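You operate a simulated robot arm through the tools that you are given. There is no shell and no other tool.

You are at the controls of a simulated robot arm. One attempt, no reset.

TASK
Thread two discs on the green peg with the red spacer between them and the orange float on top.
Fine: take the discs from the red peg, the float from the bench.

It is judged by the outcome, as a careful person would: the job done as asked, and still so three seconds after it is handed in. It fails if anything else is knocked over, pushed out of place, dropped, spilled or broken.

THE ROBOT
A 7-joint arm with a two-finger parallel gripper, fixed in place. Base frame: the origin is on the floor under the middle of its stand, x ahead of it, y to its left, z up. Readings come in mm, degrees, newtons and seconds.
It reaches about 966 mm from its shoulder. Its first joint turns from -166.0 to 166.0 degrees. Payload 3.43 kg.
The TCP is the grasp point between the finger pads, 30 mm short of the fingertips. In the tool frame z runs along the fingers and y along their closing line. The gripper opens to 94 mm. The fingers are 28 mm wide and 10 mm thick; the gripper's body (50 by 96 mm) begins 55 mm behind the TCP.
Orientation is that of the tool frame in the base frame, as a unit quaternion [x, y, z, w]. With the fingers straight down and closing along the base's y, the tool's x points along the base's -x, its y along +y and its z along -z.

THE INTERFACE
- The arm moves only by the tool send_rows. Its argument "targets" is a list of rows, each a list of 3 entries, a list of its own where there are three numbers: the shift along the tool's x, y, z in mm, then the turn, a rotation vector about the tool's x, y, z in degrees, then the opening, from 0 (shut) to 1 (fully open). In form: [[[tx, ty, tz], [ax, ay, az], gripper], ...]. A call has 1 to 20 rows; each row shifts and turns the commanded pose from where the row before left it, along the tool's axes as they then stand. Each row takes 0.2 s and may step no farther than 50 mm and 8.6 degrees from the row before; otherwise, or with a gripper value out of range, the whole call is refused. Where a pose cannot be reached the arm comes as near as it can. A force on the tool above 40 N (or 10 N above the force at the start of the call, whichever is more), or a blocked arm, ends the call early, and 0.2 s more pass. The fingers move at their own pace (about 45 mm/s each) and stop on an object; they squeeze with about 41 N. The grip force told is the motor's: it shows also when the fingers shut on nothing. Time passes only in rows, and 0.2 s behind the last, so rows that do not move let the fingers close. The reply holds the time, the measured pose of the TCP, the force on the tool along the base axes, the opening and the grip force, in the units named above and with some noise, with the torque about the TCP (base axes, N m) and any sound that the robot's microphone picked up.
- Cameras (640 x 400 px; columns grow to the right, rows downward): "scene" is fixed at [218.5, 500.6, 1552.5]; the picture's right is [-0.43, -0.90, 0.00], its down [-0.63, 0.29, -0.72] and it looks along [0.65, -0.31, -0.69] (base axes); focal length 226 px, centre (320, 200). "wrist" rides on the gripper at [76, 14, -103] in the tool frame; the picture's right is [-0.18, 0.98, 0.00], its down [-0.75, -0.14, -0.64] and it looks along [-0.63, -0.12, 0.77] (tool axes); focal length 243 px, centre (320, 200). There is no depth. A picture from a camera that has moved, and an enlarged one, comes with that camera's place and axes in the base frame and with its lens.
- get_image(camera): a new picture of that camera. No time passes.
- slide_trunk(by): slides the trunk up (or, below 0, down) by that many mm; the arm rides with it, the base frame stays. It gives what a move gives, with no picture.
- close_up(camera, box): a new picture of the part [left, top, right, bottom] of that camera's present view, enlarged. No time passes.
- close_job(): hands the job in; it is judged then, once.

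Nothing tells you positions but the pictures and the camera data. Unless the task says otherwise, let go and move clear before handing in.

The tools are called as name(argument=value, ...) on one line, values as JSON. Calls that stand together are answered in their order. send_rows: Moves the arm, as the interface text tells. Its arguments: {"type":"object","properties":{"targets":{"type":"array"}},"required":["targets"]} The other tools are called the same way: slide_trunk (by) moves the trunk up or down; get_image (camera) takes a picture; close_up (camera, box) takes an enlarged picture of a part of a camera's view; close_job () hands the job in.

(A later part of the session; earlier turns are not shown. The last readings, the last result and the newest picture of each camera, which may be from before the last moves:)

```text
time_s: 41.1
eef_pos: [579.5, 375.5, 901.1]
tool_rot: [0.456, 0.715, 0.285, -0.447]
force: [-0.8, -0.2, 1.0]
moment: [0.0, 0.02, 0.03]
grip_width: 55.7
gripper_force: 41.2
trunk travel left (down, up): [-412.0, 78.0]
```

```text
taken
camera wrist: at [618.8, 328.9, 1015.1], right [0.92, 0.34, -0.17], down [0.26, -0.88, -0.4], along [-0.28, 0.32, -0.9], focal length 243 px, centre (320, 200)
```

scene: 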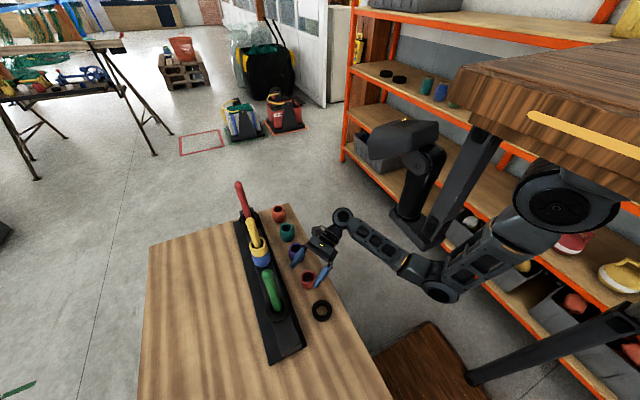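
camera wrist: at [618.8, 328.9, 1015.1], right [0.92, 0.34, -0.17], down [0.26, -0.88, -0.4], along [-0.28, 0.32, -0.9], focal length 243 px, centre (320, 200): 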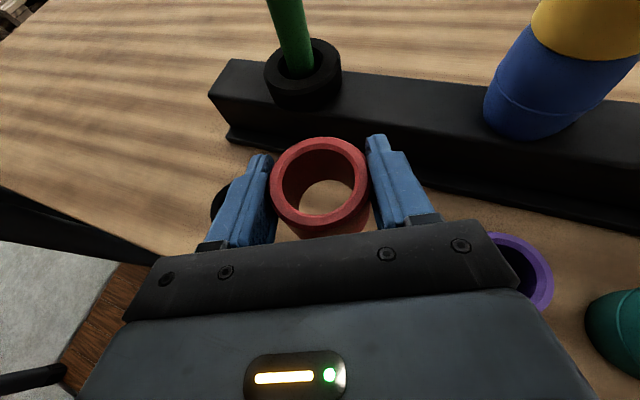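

send_rows(targets=[[[35.95, 0, -17.54], [0, 0, 0], 0], [[35.95, 0, -17.54], [0, 0, 0], 0], [[35.95, 0, -17.54], [0, 0, 0], 0], [[35.95, 0, -17.54], [0, 0, 0], 0], [[35.95, 0, -17.54], [0, 0, 0], 0], [[35.95, 0, -17.54], [0, 0, 0], 0]])

get_image(camera="scene")

close_up(camera="wrist", box=[256, 130, 384, 240])

```text
time_s: 42.5
eef_pos: [582.3, 374.1, 1142.0]
tool_rot: [0.455, 0.715, 0.284, -0.448]
force: [-0.1, -0.4, -0.5]
moment: [0.01, -0.02, 0.0]
grip_width: 55.3
gripper_force: 41.7
trunk travel left (down, up): [-412.0, 78.0]
```

```text
taken
```

scene: 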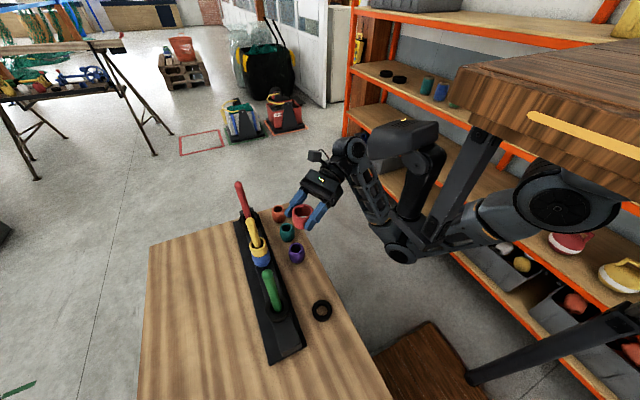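

```text
3.64 times, centred on (320, 185) of wrist
camera zoom: at [620.4, 328.3, 1255.6], right [0.92, 0.34, -0.17], down [0.25, -0.88, -0.4], along [-0.28, 0.32, -0.9], focal length 882 px, centre (320, 254)
```

zoom: 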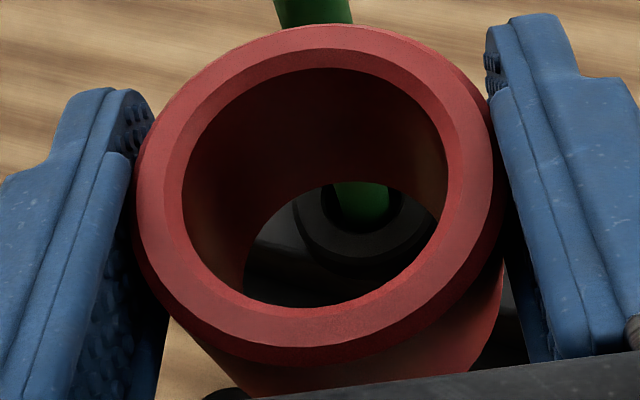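

The spacer is centered in the grip. I'll move it over the green peg, staying above the tip.

send_rows(targets=[[[15.8, -3.1, 32.4], [0, 0, 0], 0], [[15.8, -3.1, 32.4], [0, 0, 0], 0], [[15.8, -3.1, 32.4], [0, 0, 0], 0], [[15.8, -3.1, 32.4], [0, 0, 0], 0]])

send_rows(targets=[[[-13.48, 0, 6.58], [0, 0, 0], 0], [[0, 0, 0], [0, 0, 0], 0]])

get_image(camera="wrist")

close_up(camera="wrist", box=[256, 130, 384, 240])

get_image(camera="scene")

```text
time_s: 43.5
eef_pos: [508.6, 499.2, 1141.4]
tool_rot: [0.456, 0.715, 0.285, -0.447]
force: [0.5, 0.0, -0.6]
moment: [0.03, -0.01, 0.02]
grip_width: 55.2
gripper_force: 40.8
trunk travel left (down, up): [-412.0, 78.0]
```

```text
time_s: 44.1
eef_pos: [508.2, 498.1, 1126.8]
tool_rot: [0.456, 0.715, 0.285, -0.447]
force: [-0.2, 0.7, -0.5]
moment: [-0.01, -0.01, -0.04]
grip_width: 55.3
gripper_force: 41.2
trunk travel left (down, up): [-412.0, 78.0]
```

```text
taken
camera wrist: at [547.4, 452.2, 1240.3], right [0.93, 0.34, -0.17], down [0.26, -0.88, -0.4], along [-0.28, 0.32, -0.9], focal length 243 px, centre (320, 200)
```

wrist: 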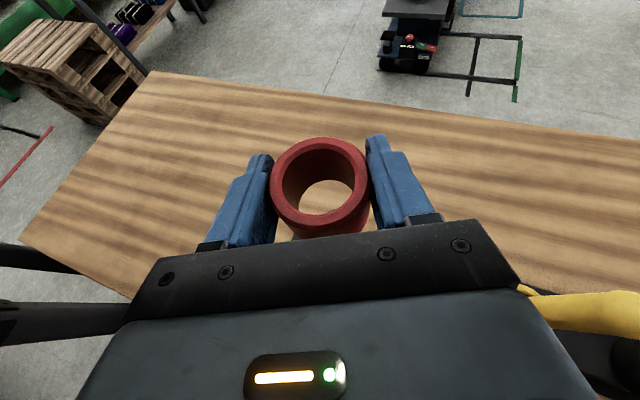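

```text
3.64 times, centred on (320, 185) of wrist
camera zoom: at [547.4, 452.2, 1240.3], right [0.93, 0.34, -0.17], down [0.26, -0.88, -0.4], along [-0.28, 0.32, -0.9], focal length 882 px, centre (320, 254)
```

zoom: 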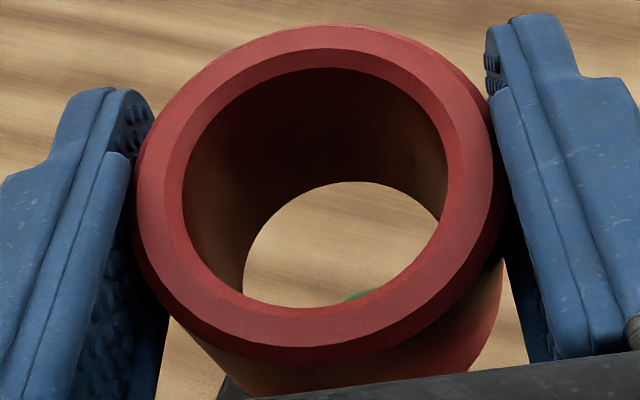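

```text
taken
```

scene: 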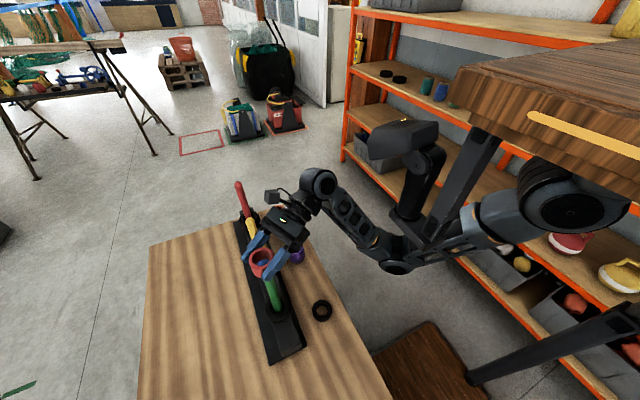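

send_rows(targets=[[[-10.3, 0.7, 5.8], [0, 0, 0], 0], [[0, 0, 0], [0, 0, 0], 0]])

close_up(camera="wrist", box=[288, 165, 368, 215])

```text
time_s: 44.7
eef_pos: [508.9, 501.1, 1115.0]
tool_rot: [0.456, 0.715, 0.284, -0.446]
force: [0.9, 0.1, 0.2]
moment: [0.01, 0.0, 0.02]
grip_width: 55.5
gripper_force: 41.3
trunk travel left (down, up): [-412.0, 78.0]
```

```text
8.00 times, centred on (328, 190) of wrist
camera zoom: at [547.4, 453.8, 1228.2], right [0.92, 0.34, -0.17], down [0.26, -0.88, -0.4], along [-0.28, 0.32, -0.9], focal length 1941 px, centre (256, 280)
```

zoom: 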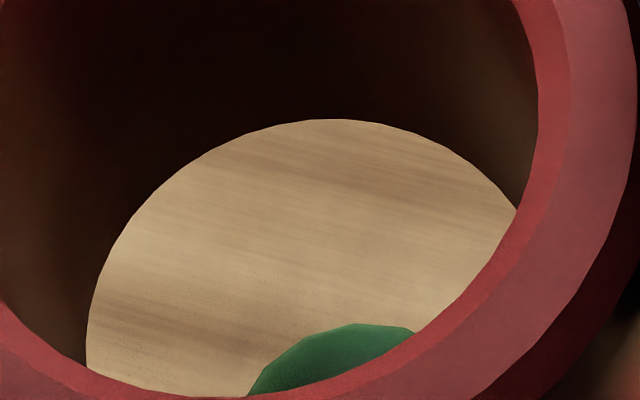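

The offset is only about 1 mm. I'll correct it and lower the spacer onto the peg in steps.

send_rows(targets=[[[-0.28, 0.91, -0.58], [0, 0, 0], 0], [[-17.98, 0, 8.77], [0, 0, 0], 0], [[-17.98, 0, 8.77], [0, 0, 0], 0], [[-17.98, 0, 8.77], [0, 0, 0], 0]])

get_image(camera="wrist")

close_up(camera="wrist", box=[256, 130, 384, 240])

```text
time_s: 45.7
eef_pos: [509.0, 500.7, 1055.7]
tool_rot: [0.455, 0.715, 0.285, -0.447]
force: [-0.4, -0.2, -0.4]
moment: [0.01, -0.03, -0.01]
grip_width: 55.6
gripper_force: 41.5
trunk travel left (down, up): [-412.0, 78.0]
```

```text
taken
camera wrist: at [548.5, 454.0, 1168.6], right [0.93, 0.34, -0.17], down [0.25, -0.88, -0.4], along [-0.28, 0.32, -0.9], focal length 243 px, centre (320, 200)
```

wrist: 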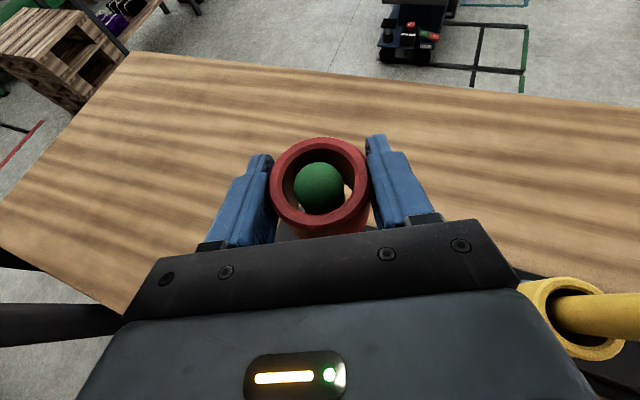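

```text
3.64 times, centred on (320, 185) of wrist
camera zoom: at [548.5, 454.0, 1168.6], right [0.93, 0.34, -0.17], down [0.25, -0.88, -0.4], along [-0.28, 0.32, -0.9], focal length 882 px, centre (320, 254)
```

zoom: 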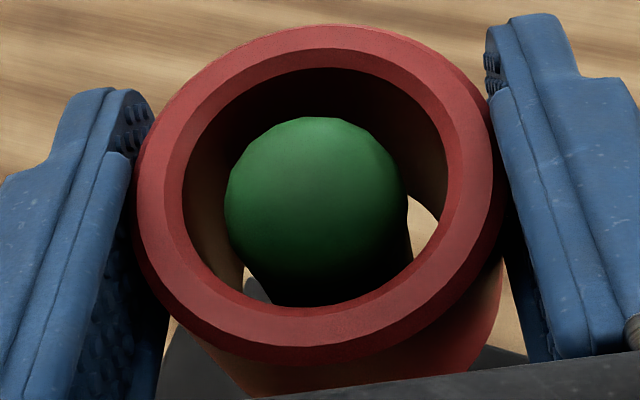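

The peg is centered in the spacer. I'll continue down toward disc 1.

send_rows(targets=[[[-17.98, 0, 8.77], [0, 0, 0], 0], [[-17.98, 0, 8.77], [0, 0, 0], 0], [[-17.98, 0, 8.77], [0, 0, 0], 0], [[-17.98, 0, 8.77], [0, 0, 0], 0], [[-17.98, 0, 8.77], [0, 0, 0], 0], [[-17.98, 0, 8.77], [0, 0, 0], 0], [[-17.98, 0, 8.77], [0, 0, 0], 0]])

get_image(camera="wrist")

close_up(camera="scene", box=[235, 260, 331, 320])

```text
time_s: 47.3
eef_pos: [510.4, 501.3, 913.7]
tool_rot: [0.456, 0.715, 0.284, -0.447]
force: [0.6, -0.7, 0.4]
moment: [0.03, 0.01, 0.02]
grip_width: 55.3
gripper_force: 40.9
trunk travel left (down, up): [-412.0, 78.0]
```

```text
taken
camera wrist: at [549.6, 454.6, 1027.8], right [0.92, 0.34, -0.17], down [0.26, -0.88, -0.4], along [-0.28, 0.32, -0.9], focal length 243 px, centre (320, 200)
```

wrist: 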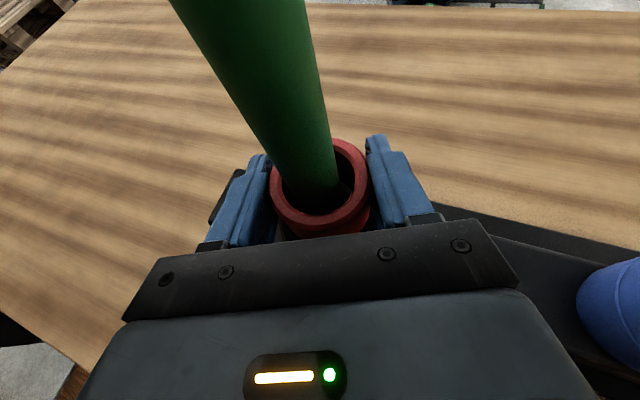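

```text
6.67 times, centred on (283, 290) of scene
camera zoom: at [218.5, 500.6, 1552.5], right [-0.43, -0.9, 0.0], down [-0.63, 0.29, -0.72], along [0.65, -0.31, -0.69], focal length 1509 px, centre (567, -400)
```

zoom: 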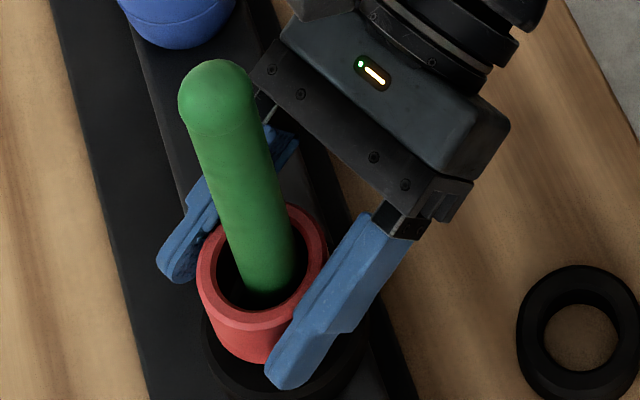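

About 15 mm to go by my estimate. I'll step down slowly, watching the force.

send_rows(targets=[[[-4.49, -0.8, 2.19], [0, 0, 0], 0], [[-4.49, 0, 2.19], [0, 0, 0], 0]])

send_rows(targets=[[[-1.35, 0, 0.66], [0, 0, 0], 0], [[0, 0, 0], [0, 0, 0], 0]])

send_rows(targets=[[[-1.35, 0, 0.66], [0, 0, 0], 0], [[0, 0, 0], [0, 0, 0], 0]])

```text
time_s: 47.9
eef_pos: [510.3, 500.7, 904.3]
tool_rot: [0.456, 0.715, 0.286, -0.447]
force: [0.5, 0.2, -0.5]
moment: [-0.01, 0.0, -0.04]
grip_width: 55.5
gripper_force: 41.1
trunk travel left (down, up): [-412.0, 78.0]
```

```text
time_s: 48.5
eef_pos: [509.5, 501.6, 902.1]
tool_rot: [0.456, 0.715, 0.285, -0.447]
force: [-0.6, 0.9, -1.2]
moment: [0.02, -0.02, 0.02]
grip_width: 55.3
gripper_force: 41.1
trunk travel left (down, up): [-412.0, 78.0]
```

```text
time_s: 49.1
eef_pos: [510.1, 499.9, 903.1]
tool_rot: [0.455, 0.716, 0.285, -0.447]
force: [0.6, -1.7, 7.7]
moment: [-0.15, -0.14, 0.0]
grip_width: 55.2
gripper_force: 41.2
trunk travel left (down, up): [-412.0, 78.0]
```

Light contact at about 8 N, and the moment matches the spacer's lower rim resting on the disc. I'll open the fingers.

send_rows(targets=[[[0.4, 0, -0.2], [0, 0, 0], 0.62], [[0, 0, 0], [0, 0, 0], 0.72], [[0, 0, 0], [0, 0, 0], 0.85], [[0, 0, 0], [0, 0, 0], 0.95], [[0, 0, 0], [0, 0, 0], 0.95]])

get_image(camera="wrist")

close_up(camera="scene", box=[235, 260, 331, 320])

```text
time_s: 50.3
eef_pos: [511.2, 499.4, 902.6]
tool_rot: [0.456, 0.715, 0.285, -0.447]
force: [0.3, 0.3, -0.1]
moment: [0.0, 0.03, 0.04]
grip_width: 89.3
gripper_force: 0.0
trunk travel left (down, up): [-412.0, 78.0]
```

```text
taken
camera wrist: at [548.1, 453.9, 1015.3], right [0.93, 0.34, -0.17], down [0.26, -0.88, -0.4], along [-0.28, 0.32, -0.9], focal length 243 px, centre (320, 200)
```

wrist: 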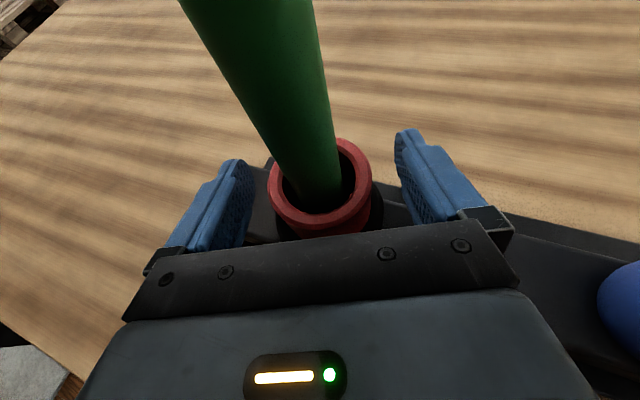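

```text
6.67 times, centred on (283, 290) of scene
camera zoom: at [218.5, 500.6, 1552.5], right [-0.43, -0.9, 0.0], down [-0.63, 0.29, -0.72], along [0.65, -0.31, -0.69], focal length 1509 px, centre (567, -400)
```

zoom: 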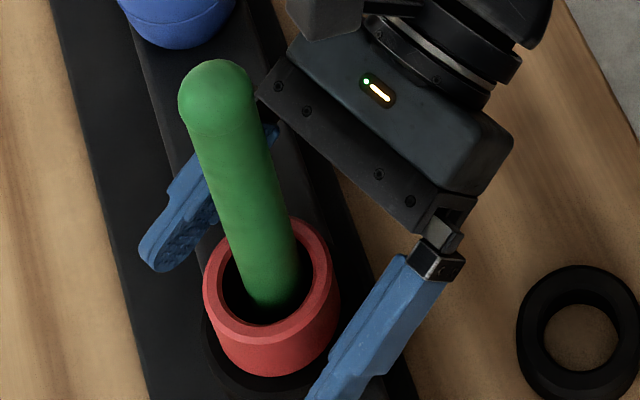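

The spacer sits flat on disc 1. Next I'll go straight up the peg, above the tip, and return to the red peg for the second disc.

send_rows(targets=[[[26.96, 0, -13.15], [0, 0, 0], 0.95], [[26.96, 0, -13.15], [0, 0, 0], 0.95], [[26.96, 0, -13.15], [0, 0, 0], 0.95], [[26.96, 0, -13.15], [0, 0, 0], 0.95], [[26.96, 0, -13.15], [0, 0, 0], 0.95], [[26.96, 0, -13.15], [0, 0, 0], 0.95], [[26.96, 0, -13.15], [0, 0, 0], 1], [[26.96, 0, -13.15], [0, 0, 0], 1]])

get_image(camera="scene")

get_image(camera="wrist")

```text
time_s: 52.1
eef_pos: [510.7, 500.3, 1141.4]
tool_rot: [0.455, 0.715, 0.285, -0.447]
force: [0.0, -0.2, 0.6]
moment: [-0.04, 0.01, 0.0]
grip_width: 94.1
gripper_force: 0.1
trunk travel left (down, up): [-412.0, 78.0]
```

```text
taken
```

scene: 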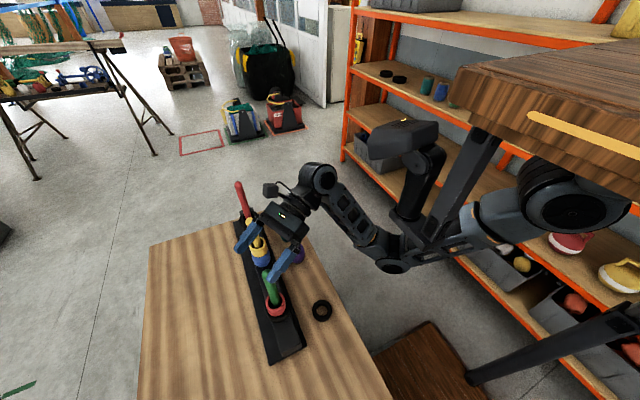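

```text
taken
camera wrist: at [548.5, 452.6, 1255.5], right [0.93, 0.34, -0.17], down [0.26, -0.88, -0.4], along [-0.28, 0.32, -0.9], focal length 243 px, centre (320, 200)
```

wrist: 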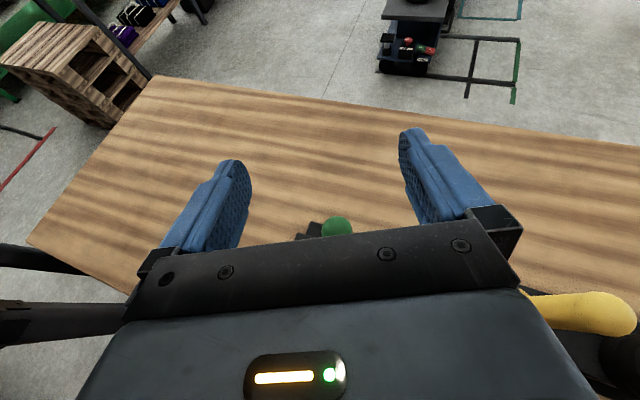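

send_rows(targets=[[[-7.41, 36.25, -15.19], [0, 0, 0], 1], [[-7.41, 36.25, -15.19], [0, 0, 0], 1], [[-7.41, 36.25, -15.19], [0, 0, 0], 1], [[-7.41, 36.25, -15.19], [0, 0, 0], 1], [[-7.41, 36.25, -15.19], [0, 0, 0], 1], [[0, 0, 0], [-4.494, 0, 2.192], 1], [[0, 0, 0], [-4.494, 0, 2.192], 1], [[0, 0, 0], [-4.494, 0, 2.192], 1]])

send_rows(targets=[[[-3.04, 39.39, -6.24], [0, 0, 0], 1], [[-3.04, 39.39, -6.24], [0, 0, 0], 1], [[-3.04, 39.39, -6.24], [0, 0, 0], 1], [[-3.04, 39.39, -6.24], [0, 0, 0], 1]])

get_image(camera="wrist")

get_image(camera="scene")

```text
time_s: 53.9
eef_pos: [710.6, 500.6, 1142.3]
tool_rot: [0.547, 0.649, 0.341, -0.405]
force: [0.5, -0.3, 0.2]
moment: [0.02, -0.02, -0.06]
grip_width: 94.1
gripper_force: 0.0
trunk travel left (down, up): [-412.0, 78.0]
```

```text
time_s: 54.9
eef_pos: [869.9, 499.3, 1143.1]
tool_rot: [0.544, 0.651, 0.34, -0.406]
force: [-0.3, -0.2, 0.3]
moment: [-0.01, 0.01, 0.0]
grip_width: 94.2
gripper_force: 0.1
trunk travel left (down, up): [-412.0, 78.0]
```

```text
taken
camera wrist: at [894.8, 445.0, 1256.6], right [0.98, 0.09, -0.17], down [0.02, -0.92, -0.4], along [-0.19, 0.39, -0.9], focal length 243 px, centre (320, 200)
```

wrist: 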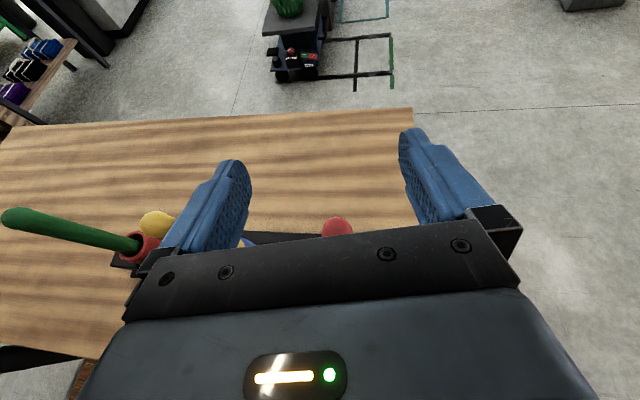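

```text
taken
```

scene: 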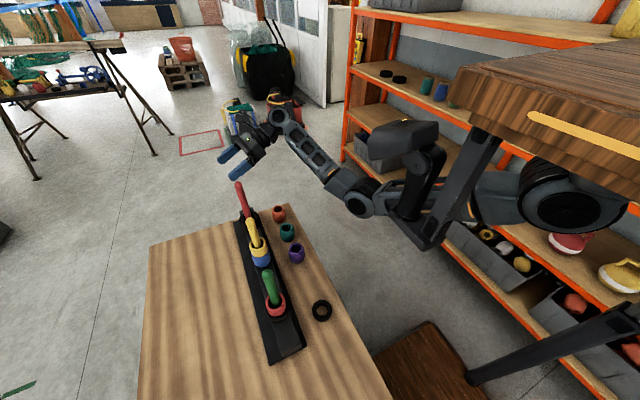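

I'm above the red peg again and well aligned. I'll lower the trunk with the peg between the fingers.

send_rows(targets=[[[0.65, 0.26, 1.33], [0, 0, 0], 1]])

slide_trunk(by=-187)

get_image(camera="wrist")

get_image(camera="scene")

```text
time_s: 55.3
eef_pos: [870.8, 500.7, 1142.6]
tool_rot: [0.545, 0.649, 0.341, -0.406]
force: [-0.4, -0.6, -0.1]
moment: [0.02, 0.01, 0.03]
grip_width: 93.9
gripper_force: 0.0
trunk travel left (down, up): [-412.0, 78.0]
```

```text
time_s: 57.3
eef_pos: [869.8, 501.1, 955.9]
tool_rot: [0.545, 0.65, 0.34, -0.406]
force: [0.5, -0.7, -0.4]
moment: [-0.01, 0.01, 0.01]
grip_width: 94.0
gripper_force: 0.2
trunk travel left (down, up): [-225.0, 265.0]
```

```text
taken
camera wrist: at [895.1, 446.3, 1069.7], right [0.98, 0.09, -0.17], down [0.02, -0.92, -0.4], along [-0.19, 0.39, -0.9], focal length 243 px, centre (320, 200)
```

wrist: 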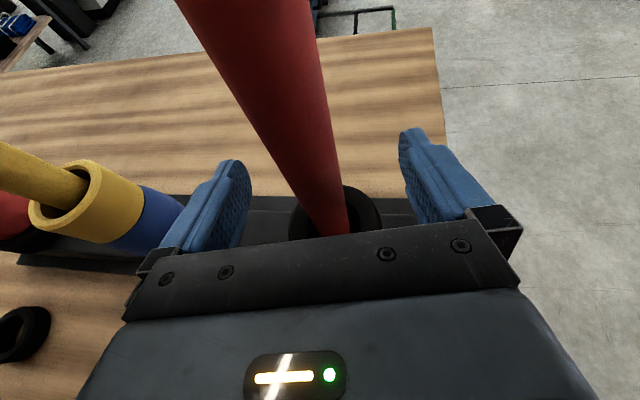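

```text
taken
```

scene: 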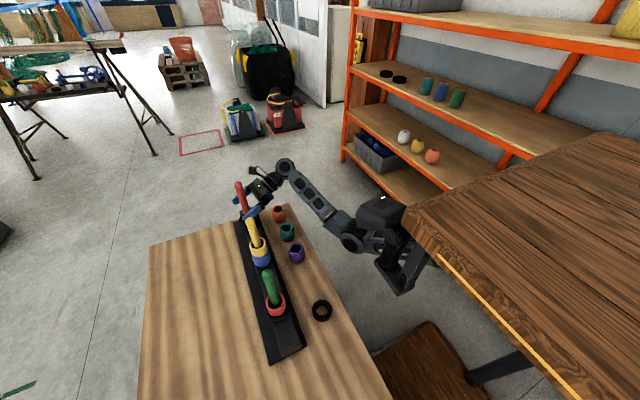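

slide_trunk(by=-50)

close_up(camera="wrist", box=[240, 130, 416, 240])

close_up(camera="scene", box=[232, 205, 272, 245])

```text
time_s: 58.2
eef_pos: [870.2, 501.7, 905.4]
tool_rot: [0.545, 0.65, 0.34, -0.406]
force: [-0.7, -0.2, 0.9]
moment: [0.01, 0.0, -0.03]
grip_width: 94.0
gripper_force: 0.2
trunk travel left (down, up): [-175.0, 315.0]
```

```text
3.64 times, centred on (328, 185) of wrist
camera zoom: at [895.1, 446.3, 1019.7], right [0.98, 0.09, -0.17], down [0.02, -0.92, -0.4], along [-0.19, 0.39, -0.9], focal length 882 px, centre (291, 254)
```

zoom: 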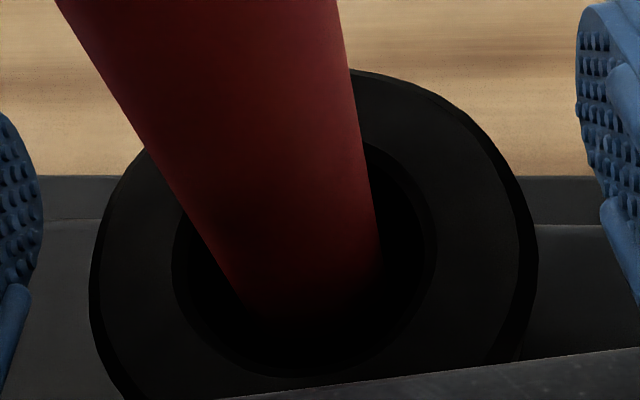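

```text
10.00 times, centred on (252, 225) of scene
camera zoom: at [218.5, 500.6, 1552.5], right [-0.43, -0.9, 0.0], down [-0.63, 0.29, -0.72], along [0.65, -0.31, -0.69], focal length 2264 px, centre (1000, -50)
```

zoom: 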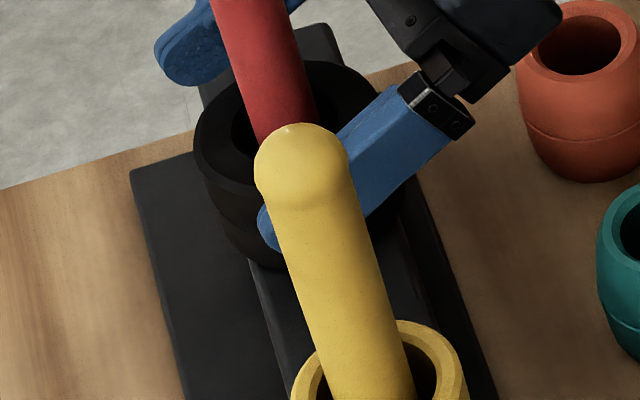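

Disc 2 is centered between the fingers. I'll lower 18 mm and grip it.

slide_trunk(by=-18.5)

close_up(camera="wrist", box=[240, 130, 416, 240])

```text
time_s: 58.9
eef_pos: [870.7, 501.7, 888.8]
tool_rot: [0.545, 0.65, 0.34, -0.406]
force: [-0.2, 0.0, 0.2]
moment: [-0.02, 0.02, 0.0]
grip_width: 94.0
gripper_force: 0.0
trunk travel left (down, up): [-157.0, 333.0]
```

```text
3.64 times, centred on (328, 185) of wrist
camera zoom: at [895.1, 446.3, 1001.1], right [0.98, 0.09, -0.17], down [0.02, -0.92, -0.4], along [-0.19, 0.39, -0.9], focal length 882 px, centre (291, 254)
```

zoom: 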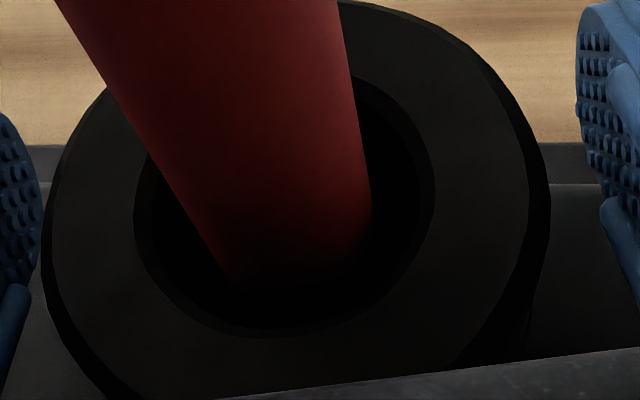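

send_rows(targets=[[[0, 0, 0], [0, 0, 0], 0.7], [[0, 0, 0], [0, 0, 0], 0.4], [[0, 0, 0], [0, 0, 0], 0], [[0, 0, 0], [0, 0, 0], 0], [[0, 0, 0], [0, 0, 0], 0], [[0, 0, 0], [0, 0, 0], 0]])

slide_trunk(by=25)

get_image(camera="wrist")

close_up(camera="scene", box=[232, 205, 272, 245])

```text
time_s: 60.3
eef_pos: [871.2, 501.5, 887.8]
tool_rot: [0.545, 0.65, 0.34, -0.406]
force: [0.5, 0.2, 1.0]
moment: [-0.03, -0.01, -0.01]
grip_width: 74.3
gripper_force: 40.6
trunk travel left (down, up): [-157.0, 333.0]
```

```text
time_s: 61.0
eef_pos: [869.3, 500.7, 912.5]
tool_rot: [0.545, 0.65, 0.341, -0.407]
force: [-0.7, 0.1, -0.3]
moment: [0.01, 0.05, 0.02]
grip_width: 74.2
gripper_force: 41.2
trunk travel left (down, up): [-182.0, 308.0]
```

```text
taken
camera wrist: at [895.1, 446.3, 1026.1], right [0.98, 0.09, -0.17], down [0.02, -0.92, -0.4], along [-0.19, 0.39, -0.9], focal length 243 px, centre (320, 200)
```

wrist: 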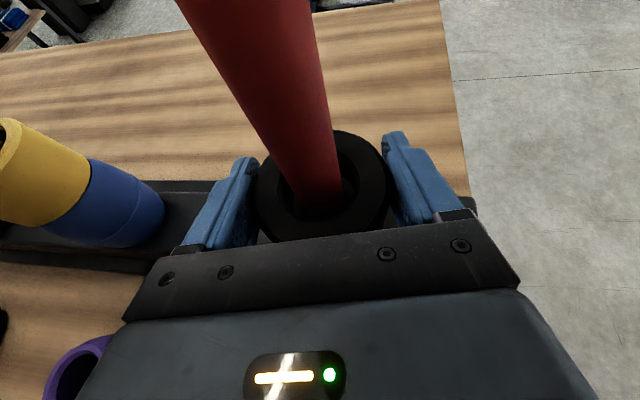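

```text
10.00 times, centred on (252, 225) of scene
camera zoom: at [218.5, 500.6, 1552.5], right [-0.43, -0.9, 0.0], down [-0.63, 0.29, -0.72], along [0.65, -0.31, -0.69], focal length 2264 px, centre (1000, -50)
```

zoom: 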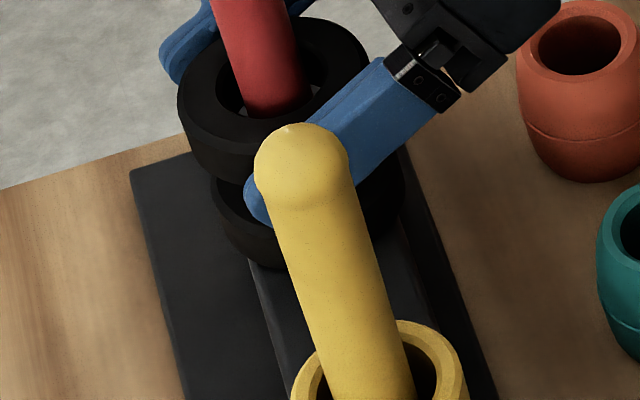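

Only disc 2 came up, and one disc remains on the red peg. I'll raise it above the peg tips.

slide_trunk(by=230)

close_up(camera="wrist", box=[240, 110, 416, 250])

get_image(camera="scene")

```text
time_s: 63.4
eef_pos: [870.7, 501.9, 1141.0]
tool_rot: [0.545, 0.65, 0.34, -0.406]
force: [0.7, 0.4, -1.1]
moment: [-0.03, 0.06, -0.01]
grip_width: 74.3
gripper_force: 40.8
trunk travel left (down, up): [-412.0, 78.0]
```

```text
2.86 times, centred on (328, 180) of wrist
camera zoom: at [895.2, 446.3, 1256.0], right [0.98, 0.09, -0.17], down [0.02, -0.92, -0.4], along [-0.19, 0.39, -0.9], focal length 693 px, centre (297, 257)
```

zoom: 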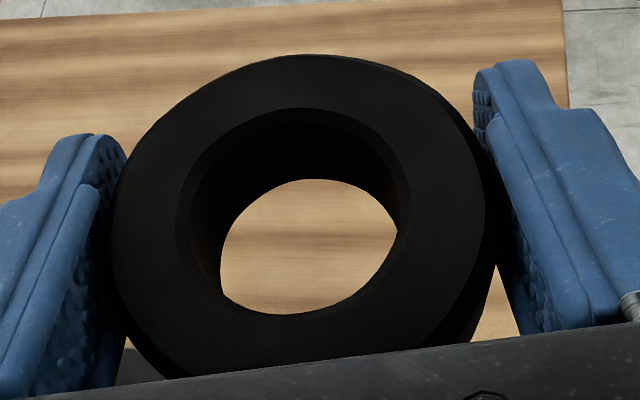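

```text
taken
```

scene: 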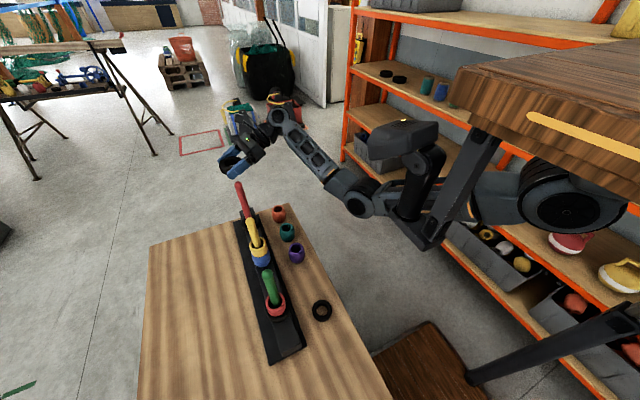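

The disc is centered in the grip. I'll carry it across above the peg tips to the green peg.

send_rows(targets=[[[3.04, -39.39, 6.24], [0, 0, 0], 0], [[3.04, -39.39, 6.24], [0, 0, 0], 0], [[3.04, -39.39, 6.24], [0, 0, 0], 0], [[3.04, -39.39, 6.24], [0, 0, 0], 0], [[0, 0, 0], [4.494, 0, -2.192], 0], [[0, 0, 0], [4.494, 0, -2.192], 0], [[0, 0, 0], [4.494, 0, -2.192], 0]])

send_rows(targets=[[[7.41, -36.25, 15.19], [0, 0, 0], 0], [[7.41, -36.25, 15.19], [0, 0, 0], 0], [[7.41, -36.25, 15.19], [0, 0, 0], 0], [[7.41, -36.25, 15.19], [0, 0, 0], 0], [[7.41, -36.25, 15.19], [0, 0, 0], 0]])

get_image(camera="wrist")

```text
time_s: 65.0
eef_pos: [710.8, 500.0, 1143.2]
tool_rot: [0.455, 0.716, 0.284, -0.447]
force: [-0.4, 0.4, -0.5]
moment: [0.03, -0.02, 0.01]
grip_width: 74.3
gripper_force: 41.4
trunk travel left (down, up): [-412.0, 78.0]
```

```text
time_s: 66.2
eef_pos: [511.8, 499.7, 1141.2]
tool_rot: [0.456, 0.715, 0.284, -0.447]
force: [0.6, 0.3, -0.3]
moment: [0.01, 0.03, 0.03]
grip_width: 74.3
gripper_force: 41.6
trunk travel left (down, up): [-412.0, 78.0]
```

```text
taken
camera wrist: at [549.8, 453.6, 1256.0], right [0.93, 0.34, -0.17], down [0.25, -0.88, -0.4], along [-0.28, 0.32, -0.9], focal length 243 px, centre (320, 200)
```

wrist: 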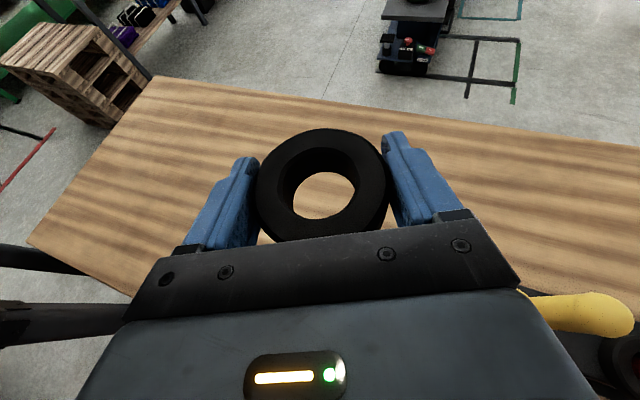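

send_rows(targets=[[[0.24, -1.18, 0.49], [0, 0, 0], 0], [[-17.98, 0, 8.77], [0, 0, 0], 0], [[-17.98, 0, 8.77], [0, 0, 0], 0], [[0, 0, 0], [0, 0, 0], 0]])

close_up(camera="wrist", box=[280, 165, 360, 215])

```text
time_s: 67.2
eef_pos: [510.3, 500.7, 1100.5]
tool_rot: [0.456, 0.715, 0.285, -0.447]
force: [-0.3, 0.8, -0.7]
moment: [0.0, -0.02, 0.01]
grip_width: 74.0
gripper_force: 40.7
trunk travel left (down, up): [-412.0, 78.0]
```

```text
8.00 times, centred on (320, 190) of wrist
camera zoom: at [548.1, 454.3, 1215.1], right [0.93, 0.34, -0.17], down [0.26, -0.88, -0.4], along [-0.28, 0.32, -0.9], focal length 1941 px, centre (320, 280)
```

zoom: 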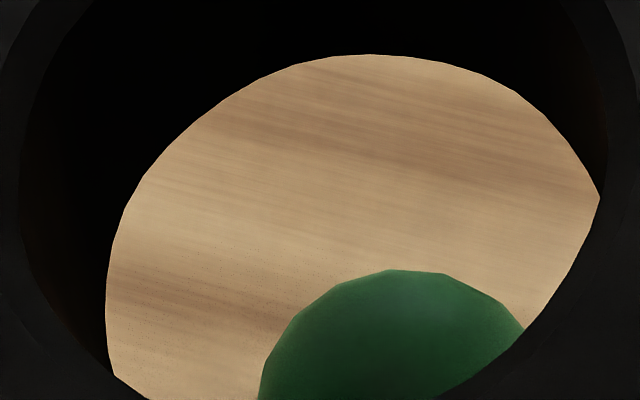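

Aligned within a millimetre. I'll lower disc 2 along the peg.

send_rows(targets=[[[-17.98, 0, 8.77], [0, 0, 0], 0], [[-17.98, 0, 8.77], [0, 0, 0], 0], [[-17.98, 0, 8.77], [0, 0, 0], 0], [[-17.98, 0, 8.77], [0, 0, 0], 0], [[-17.98, 0, 8.77], [0, 0, 0], 0], [[-17.98, 0, 8.77], [0, 0, 0], 0], [[-17.98, 0, 8.77], [0, 0, 0], 0], [[-13.5, 0, 6.6], [0, 0, 0], 0]])

get_image(camera="wrist")

close_up(camera="scene", box=[235, 250, 331, 310])

```text
time_s: 69.0
eef_pos: [509.4, 501.0, 946.7]
tool_rot: [0.456, 0.715, 0.285, -0.447]
force: [0.0, 0.4, -0.7]
moment: [-0.01, 0.0, 0.0]
grip_width: 74.0
gripper_force: 41.4
trunk travel left (down, up): [-412.0, 78.0]
```

```text
taken
camera wrist: at [547.3, 454.6, 1060.2], right [0.92, 0.34, -0.17], down [0.26, -0.88, -0.4], along [-0.28, 0.32, -0.9], focal length 243 px, centre (320, 200)
```

wrist: 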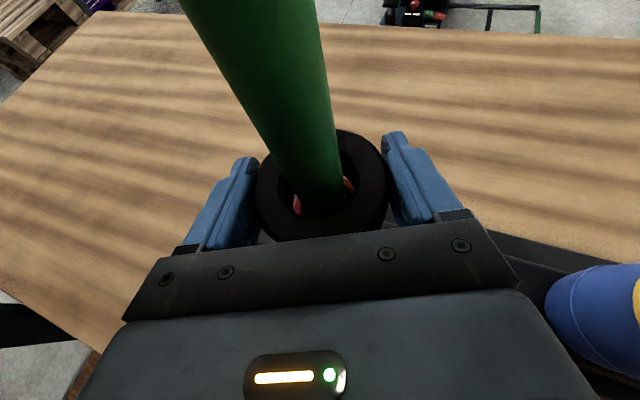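

```text
6.67 times, centred on (283, 280) of scene
camera zoom: at [218.5, 500.6, 1552.5], right [-0.43, -0.9, 0.0], down [-0.63, 0.29, -0.72], along [0.65, -0.31, -0.69], focal length 1509 px, centre (567, -333)
```

zoom: 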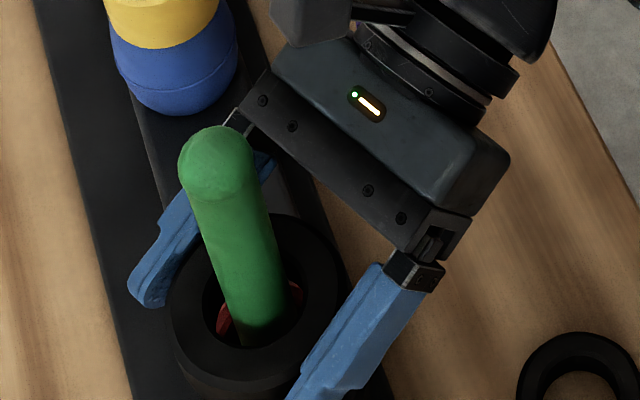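

send_rows(targets=[[[-5.39, 0, 2.63], [0, 0, 0], 0], [[-5.39, 0, 2.63], [0, 0, 0], 0], [[0, 0, 0], [0, 0, 0], 0]])

send_rows(targets=[[[-1.8, 0, 0.88], [0, 0, 0], 0], [[-1.8, 0, 0.88], [0, 0, 0], 0], [[0, 0, 0], [0, 0, 0], 0]])

send_rows(targets=[[[-1.35, 0, 0.66], [0, 0, 0], 0], [[0, 0, 0], [0, 0, 0], 0]])

```text
time_s: 69.8
eef_pos: [509.1, 500.6, 934.2]
tool_rot: [0.456, 0.715, 0.285, -0.447]
force: [-0.4, 0.2, -1.1]
moment: [0.0, 0.02, -0.01]
grip_width: 73.9
gripper_force: 41.0
trunk travel left (down, up): [-412.0, 78.0]
```

```text
time_s: 70.6
eef_pos: [508.2, 500.3, 930.7]
tool_rot: [0.456, 0.715, 0.284, -0.447]
force: [0.2, 0.3, -0.9]
moment: [0.01, -0.03, 0.01]
grip_width: 74.0
gripper_force: 41.0
trunk travel left (down, up): [-412.0, 78.0]
```

```text
time_s: 71.2
eef_pos: [509.1, 501.6, 929.2]
tool_rot: [0.456, 0.715, 0.285, -0.447]
force: [-0.3, -0.1, -1.1]
moment: [0.02, -0.02, 0.01]
grip_width: 74.1
gripper_force: 40.7
trunk travel left (down, up): [-412.0, 78.0]
```

send_rows(targets=[[[-1.35, 0, 0.66], [0, 0, 0], 0], [[0, 0, 0], [0, 0, 0], 0]])

send_rows(targets=[[[-1.35, 0, 0.66], [0, 0, 0], 0], [[0, 0, 0], [0, 0, 0], 0]])

```text
time_s: 71.8
eef_pos: [509.4, 500.5, 927.5]
tool_rot: [0.457, 0.715, 0.286, -0.446]
force: [-0.5, -0.3, 1.8]
moment: [-0.01, 0.08, -0.01]
grip_width: 73.9
gripper_force: 40.5
trunk travel left (down, up): [-412.0, 78.0]
```

```text
time_s: 72.4
eef_pos: [509.4, 500.2, 928.2]
tool_rot: [0.456, 0.715, 0.286, -0.447]
force: [-0.6, -3.6, 12.5]
moment: [-0.26, 0.15, 0.02]
grip_width: 74.0
gripper_force: 41.2
trunk travel left (down, up): [-412.0, 78.0]
```

Disc 2 has landed on the spacer. I'll open the fingers.

send_rows(targets=[[[0.9, 0, -0.44], [0, 0, 0], 0], [[0, 0, 0], [0, 0, 0], 0.82], [[0, 0, 0], [0, 0, 0], 0.9], [[0, 0, 0], [0, 0, 0], 1], [[0, 0, 0], [0, 0, 0], 1]])

get_image(camera="wrist")

close_up(camera="scene", box=[235, 255, 331, 315])

```text
time_s: 73.6
eef_pos: [509.0, 501.0, 926.9]
tool_rot: [0.455, 0.715, 0.284, -0.448]
force: [0.5, 0.2, -0.2]
moment: [0.0, -0.03, -0.07]
grip_width: 93.8
gripper_force: 0.0
trunk travel left (down, up): [-412.0, 78.0]
```

```text
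taken
camera wrist: at [547.3, 455.0, 1040.9], right [0.93, 0.34, -0.17], down [0.26, -0.88, -0.4], along [-0.28, 0.32, -0.9], focal length 243 px, centre (320, 200)
```

wrist: 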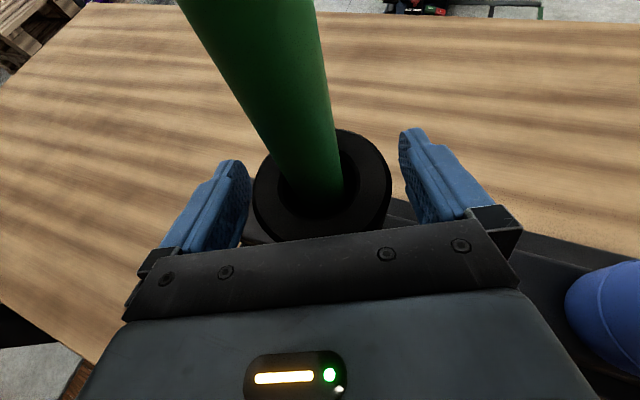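

```text
6.67 times, centred on (283, 285) of scene
camera zoom: at [218.5, 500.6, 1552.5], right [-0.43, -0.9, 0.0], down [-0.63, 0.29, -0.72], along [0.65, -0.31, -0.69], focal length 1509 px, centre (567, -367)
```

zoom: 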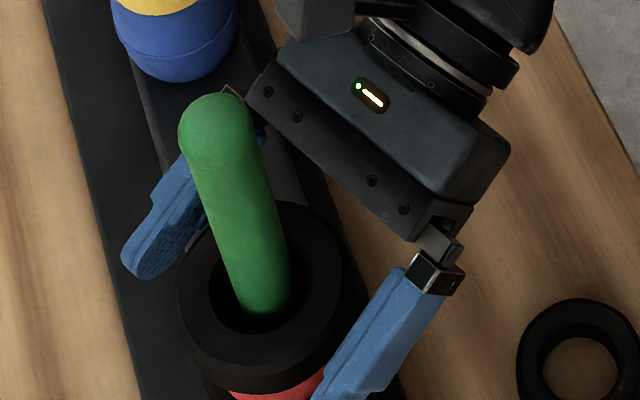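

Disc 2 sits flat on the spacer. I'll go up the peg clear of its tip, then head for the orange float.

send_rows(targets=[[[17.98, 0, -8.77], [0, 0, 0], 1], [[26.96, 0, -13.15], [0, 0, 0], 1], [[26.96, 0, -13.15], [0, 0, 0], 1], [[26.96, 0, -13.15], [0, 0, 0], 1], [[26.96, 0, -13.15], [0, 0, 0], 1], [[26.96, 0, -13.15], [0, 0, 0], 1], [[26.96, 0, -13.15], [0, 0, 0], 1], [[13.5, 0, -6.6], [0, 0, 0], 1]])

get_image(camera="scene")

close_up(camera="scene", box=[235, 255, 331, 315])

```text
time_s: 75.4
eef_pos: [510.6, 500.8, 1143.0]
tool_rot: [0.456, 0.715, 0.285, -0.447]
force: [-0.2, -0.3, 0.0]
moment: [0.0, 0.01, -0.02]
grip_width: 94.1
gripper_force: 0.1
trunk travel left (down, up): [-412.0, 78.0]
```

```text
taken
```

scene: 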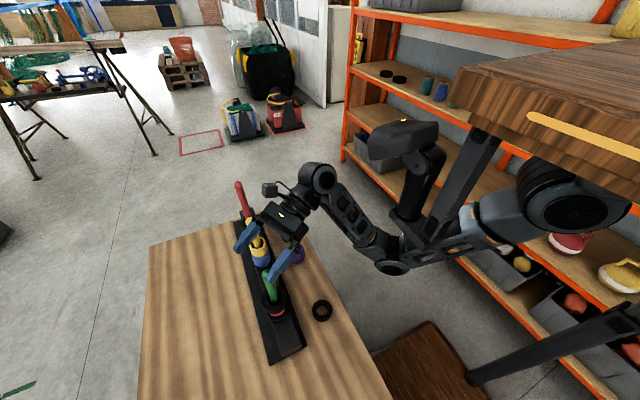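

```text
6.67 times, centred on (283, 285) of scene
camera zoom: at [218.5, 500.6, 1552.5], right [-0.43, -0.9, 0.0], down [-0.63, 0.29, -0.72], along [0.65, -0.31, -0.69], focal length 1509 px, centre (567, -367)
```

zoom: 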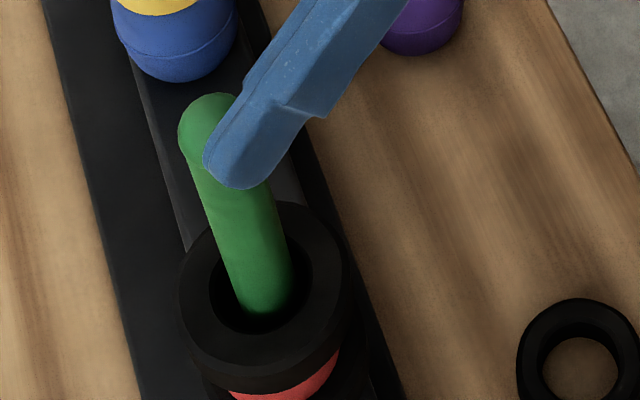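

The stack on the green peg now reads disc, red spacer, disc. I'll move across above the pegs to get a view of the orange float.

send_rows(targets=[[[-7.41, 36.25, -15.19], [0, 0, 0], 1], [[-7.41, 36.25, -15.19], [0, 0, 0], 1], [[-7.41, 36.25, -15.19], [0, 0, 0], 1], [[-7.41, 36.25, -15.19], [0, 0, 0], 1], [[-7.41, 36.25, -15.19], [0, 0, 0], 1], [[0, 0, 0], [-4.494, 0, 2.192], 1], [[0, 0, 0], [-4.494, 0, 2.192], 1], [[0, 0, 0], [-4.494, 0, 2.192], 1]])

send_rows(targets=[[[-13.86, 21.27, -28.4], [0, 0, 0], 1], [[-13.86, 21.27, -28.4], [0, 0, 0], 1], [[-13.86, 21.27, -28.4], [0, 0, 0], 1], [[-13.86, 21.27, -28.4], [0, 0, 0], 1], [[-13.86, 21.27, -28.4], [0, 0, 0], 1], [[-13.86, 21.27, -28.4], [0, 0, 0], 1], [[-13.86, 21.27, -28.4], [0, 0, 0], 1]])

get_image(camera="scene")

get_image(camera="wrist")

```text
time_s: 77.2
eef_pos: [708.5, 501.5, 1142.9]
tool_rot: [0.545, 0.649, 0.341, -0.406]
force: [0.3, 0.7, 0.2]
moment: [-0.01, 0.01, -0.03]
grip_width: 94.0
gripper_force: 0.1
trunk travel left (down, up): [-412.0, 78.0]
```

```text
time_s: 78.8
eef_pos: [894.2, 309.0, 1143.0]
tool_rot: [0.545, 0.649, 0.341, -0.406]
force: [0.1, 0.0, 0.6]
moment: [-0.04, -0.02, 0.01]
grip_width: 93.9
gripper_force: 0.1
trunk travel left (down, up): [-412.0, 78.0]
```

```text
taken
```

scene: 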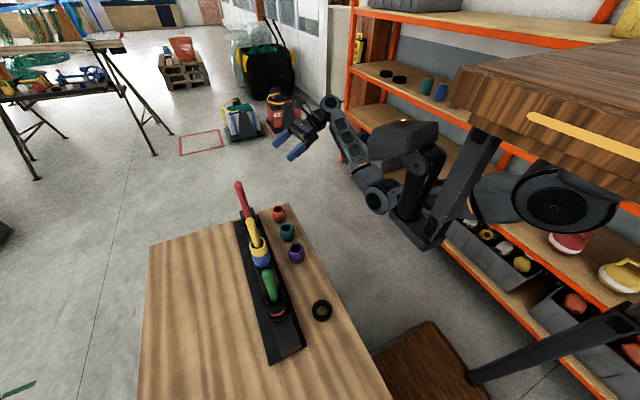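

```text
taken
camera wrist: at [918.9, 254.6, 1256.1], right [0.98, 0.09, -0.17], down [0.02, -0.92, -0.4], along [-0.19, 0.39, -0.9], focal length 243 px, centre (320, 200)
```

wrist: 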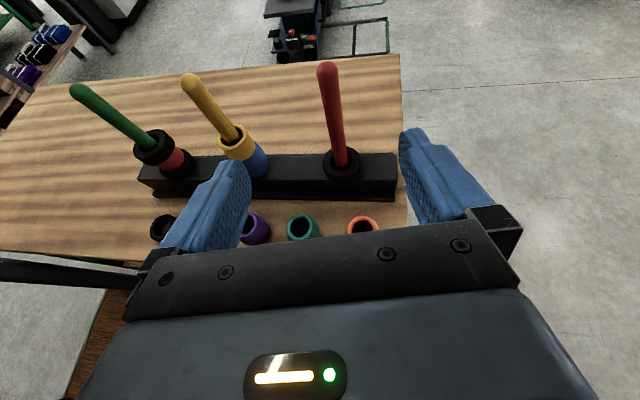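

The whole arrangement is visible, including the stack on the green peg and the orange float ahead. I'll lower the trunk to measure the float up close.

slide_trunk(by=-170)

get_image(camera="wrist")

get_image(camera="scene")

```text
time_s: 80.8
eef_pos: [893.5, 308.3, 973.5]
tool_rot: [0.545, 0.65, 0.34, -0.406]
force: [0.8, 0.1, -0.8]
moment: [-0.03, 0.0, -0.01]
grip_width: 94.2
gripper_force: 0.2
trunk travel left (down, up): [-242.0, 248.0]
```

```text
taken
camera wrist: at [919.0, 254.3, 1086.3], right [0.98, 0.09, -0.17], down [0.02, -0.92, -0.4], along [-0.19, 0.39, -0.9], focal length 243 px, centre (320, 200)
```

wrist: 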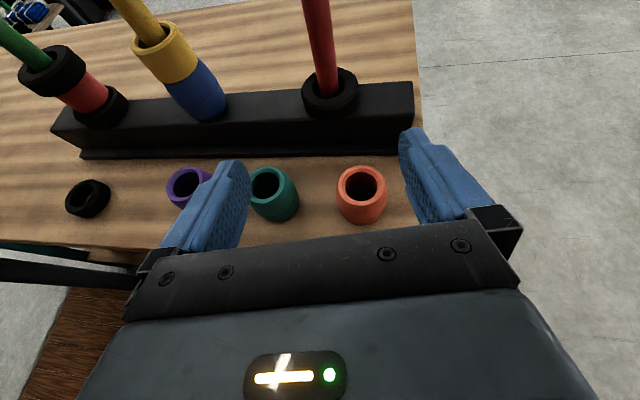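

```text
taken
```

scene: 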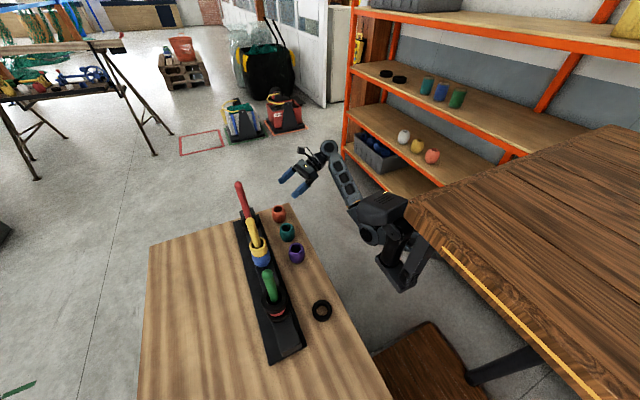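

close_up(camera="wrist", box=[312, 150, 408, 235])

close_up(camera="scene", box=[262, 200, 302, 225])

close_up(camera="wrist", box=[0, 20, 220, 160])

```text
4.71 times, centred on (360, 192) of wrist
camera zoom: at [919.0, 254.3, 1086.3], right [0.98, 0.09, -0.17], down [0.02, -0.92, -0.4], along [-0.19, 0.39, -0.9], focal length 1142 px, centre (132, 235)
```

zoom: 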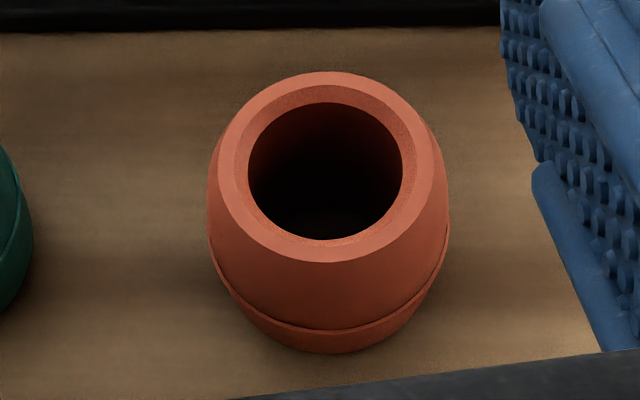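

```text
16.00 times, centred on (282, 212) of scene
camera zoom: at [218.5, 500.6, 1552.5], right [-0.43, -0.9, 0.0], down [-0.63, 0.29, -0.72], along [0.65, -0.31, -0.69], focal length 3623 px, centre (928, 0)
```

zoom: 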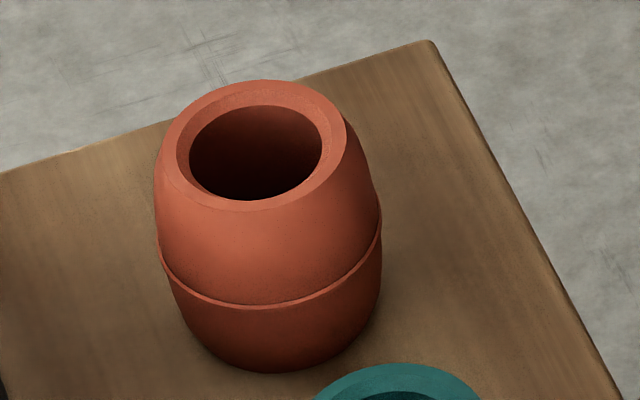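

```text
2.86 times, centred on (110, 90) of wrist
camera zoom: at [919.0, 254.3, 1086.3], right [0.98, 0.09, -0.17], down [0.02, -0.92, -0.4], along [-0.19, 0.39, -0.9], focal length 693 px, centre (920, 514)
```

zoom: 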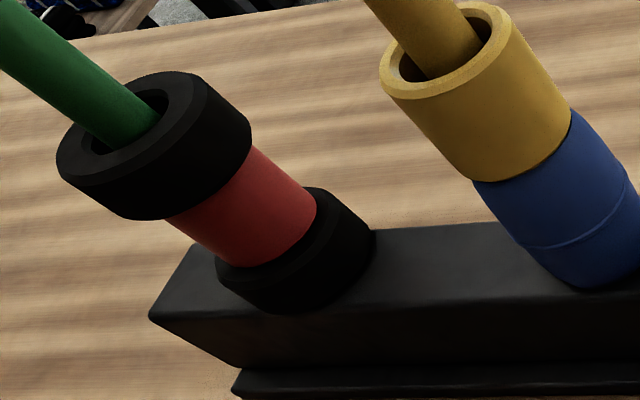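

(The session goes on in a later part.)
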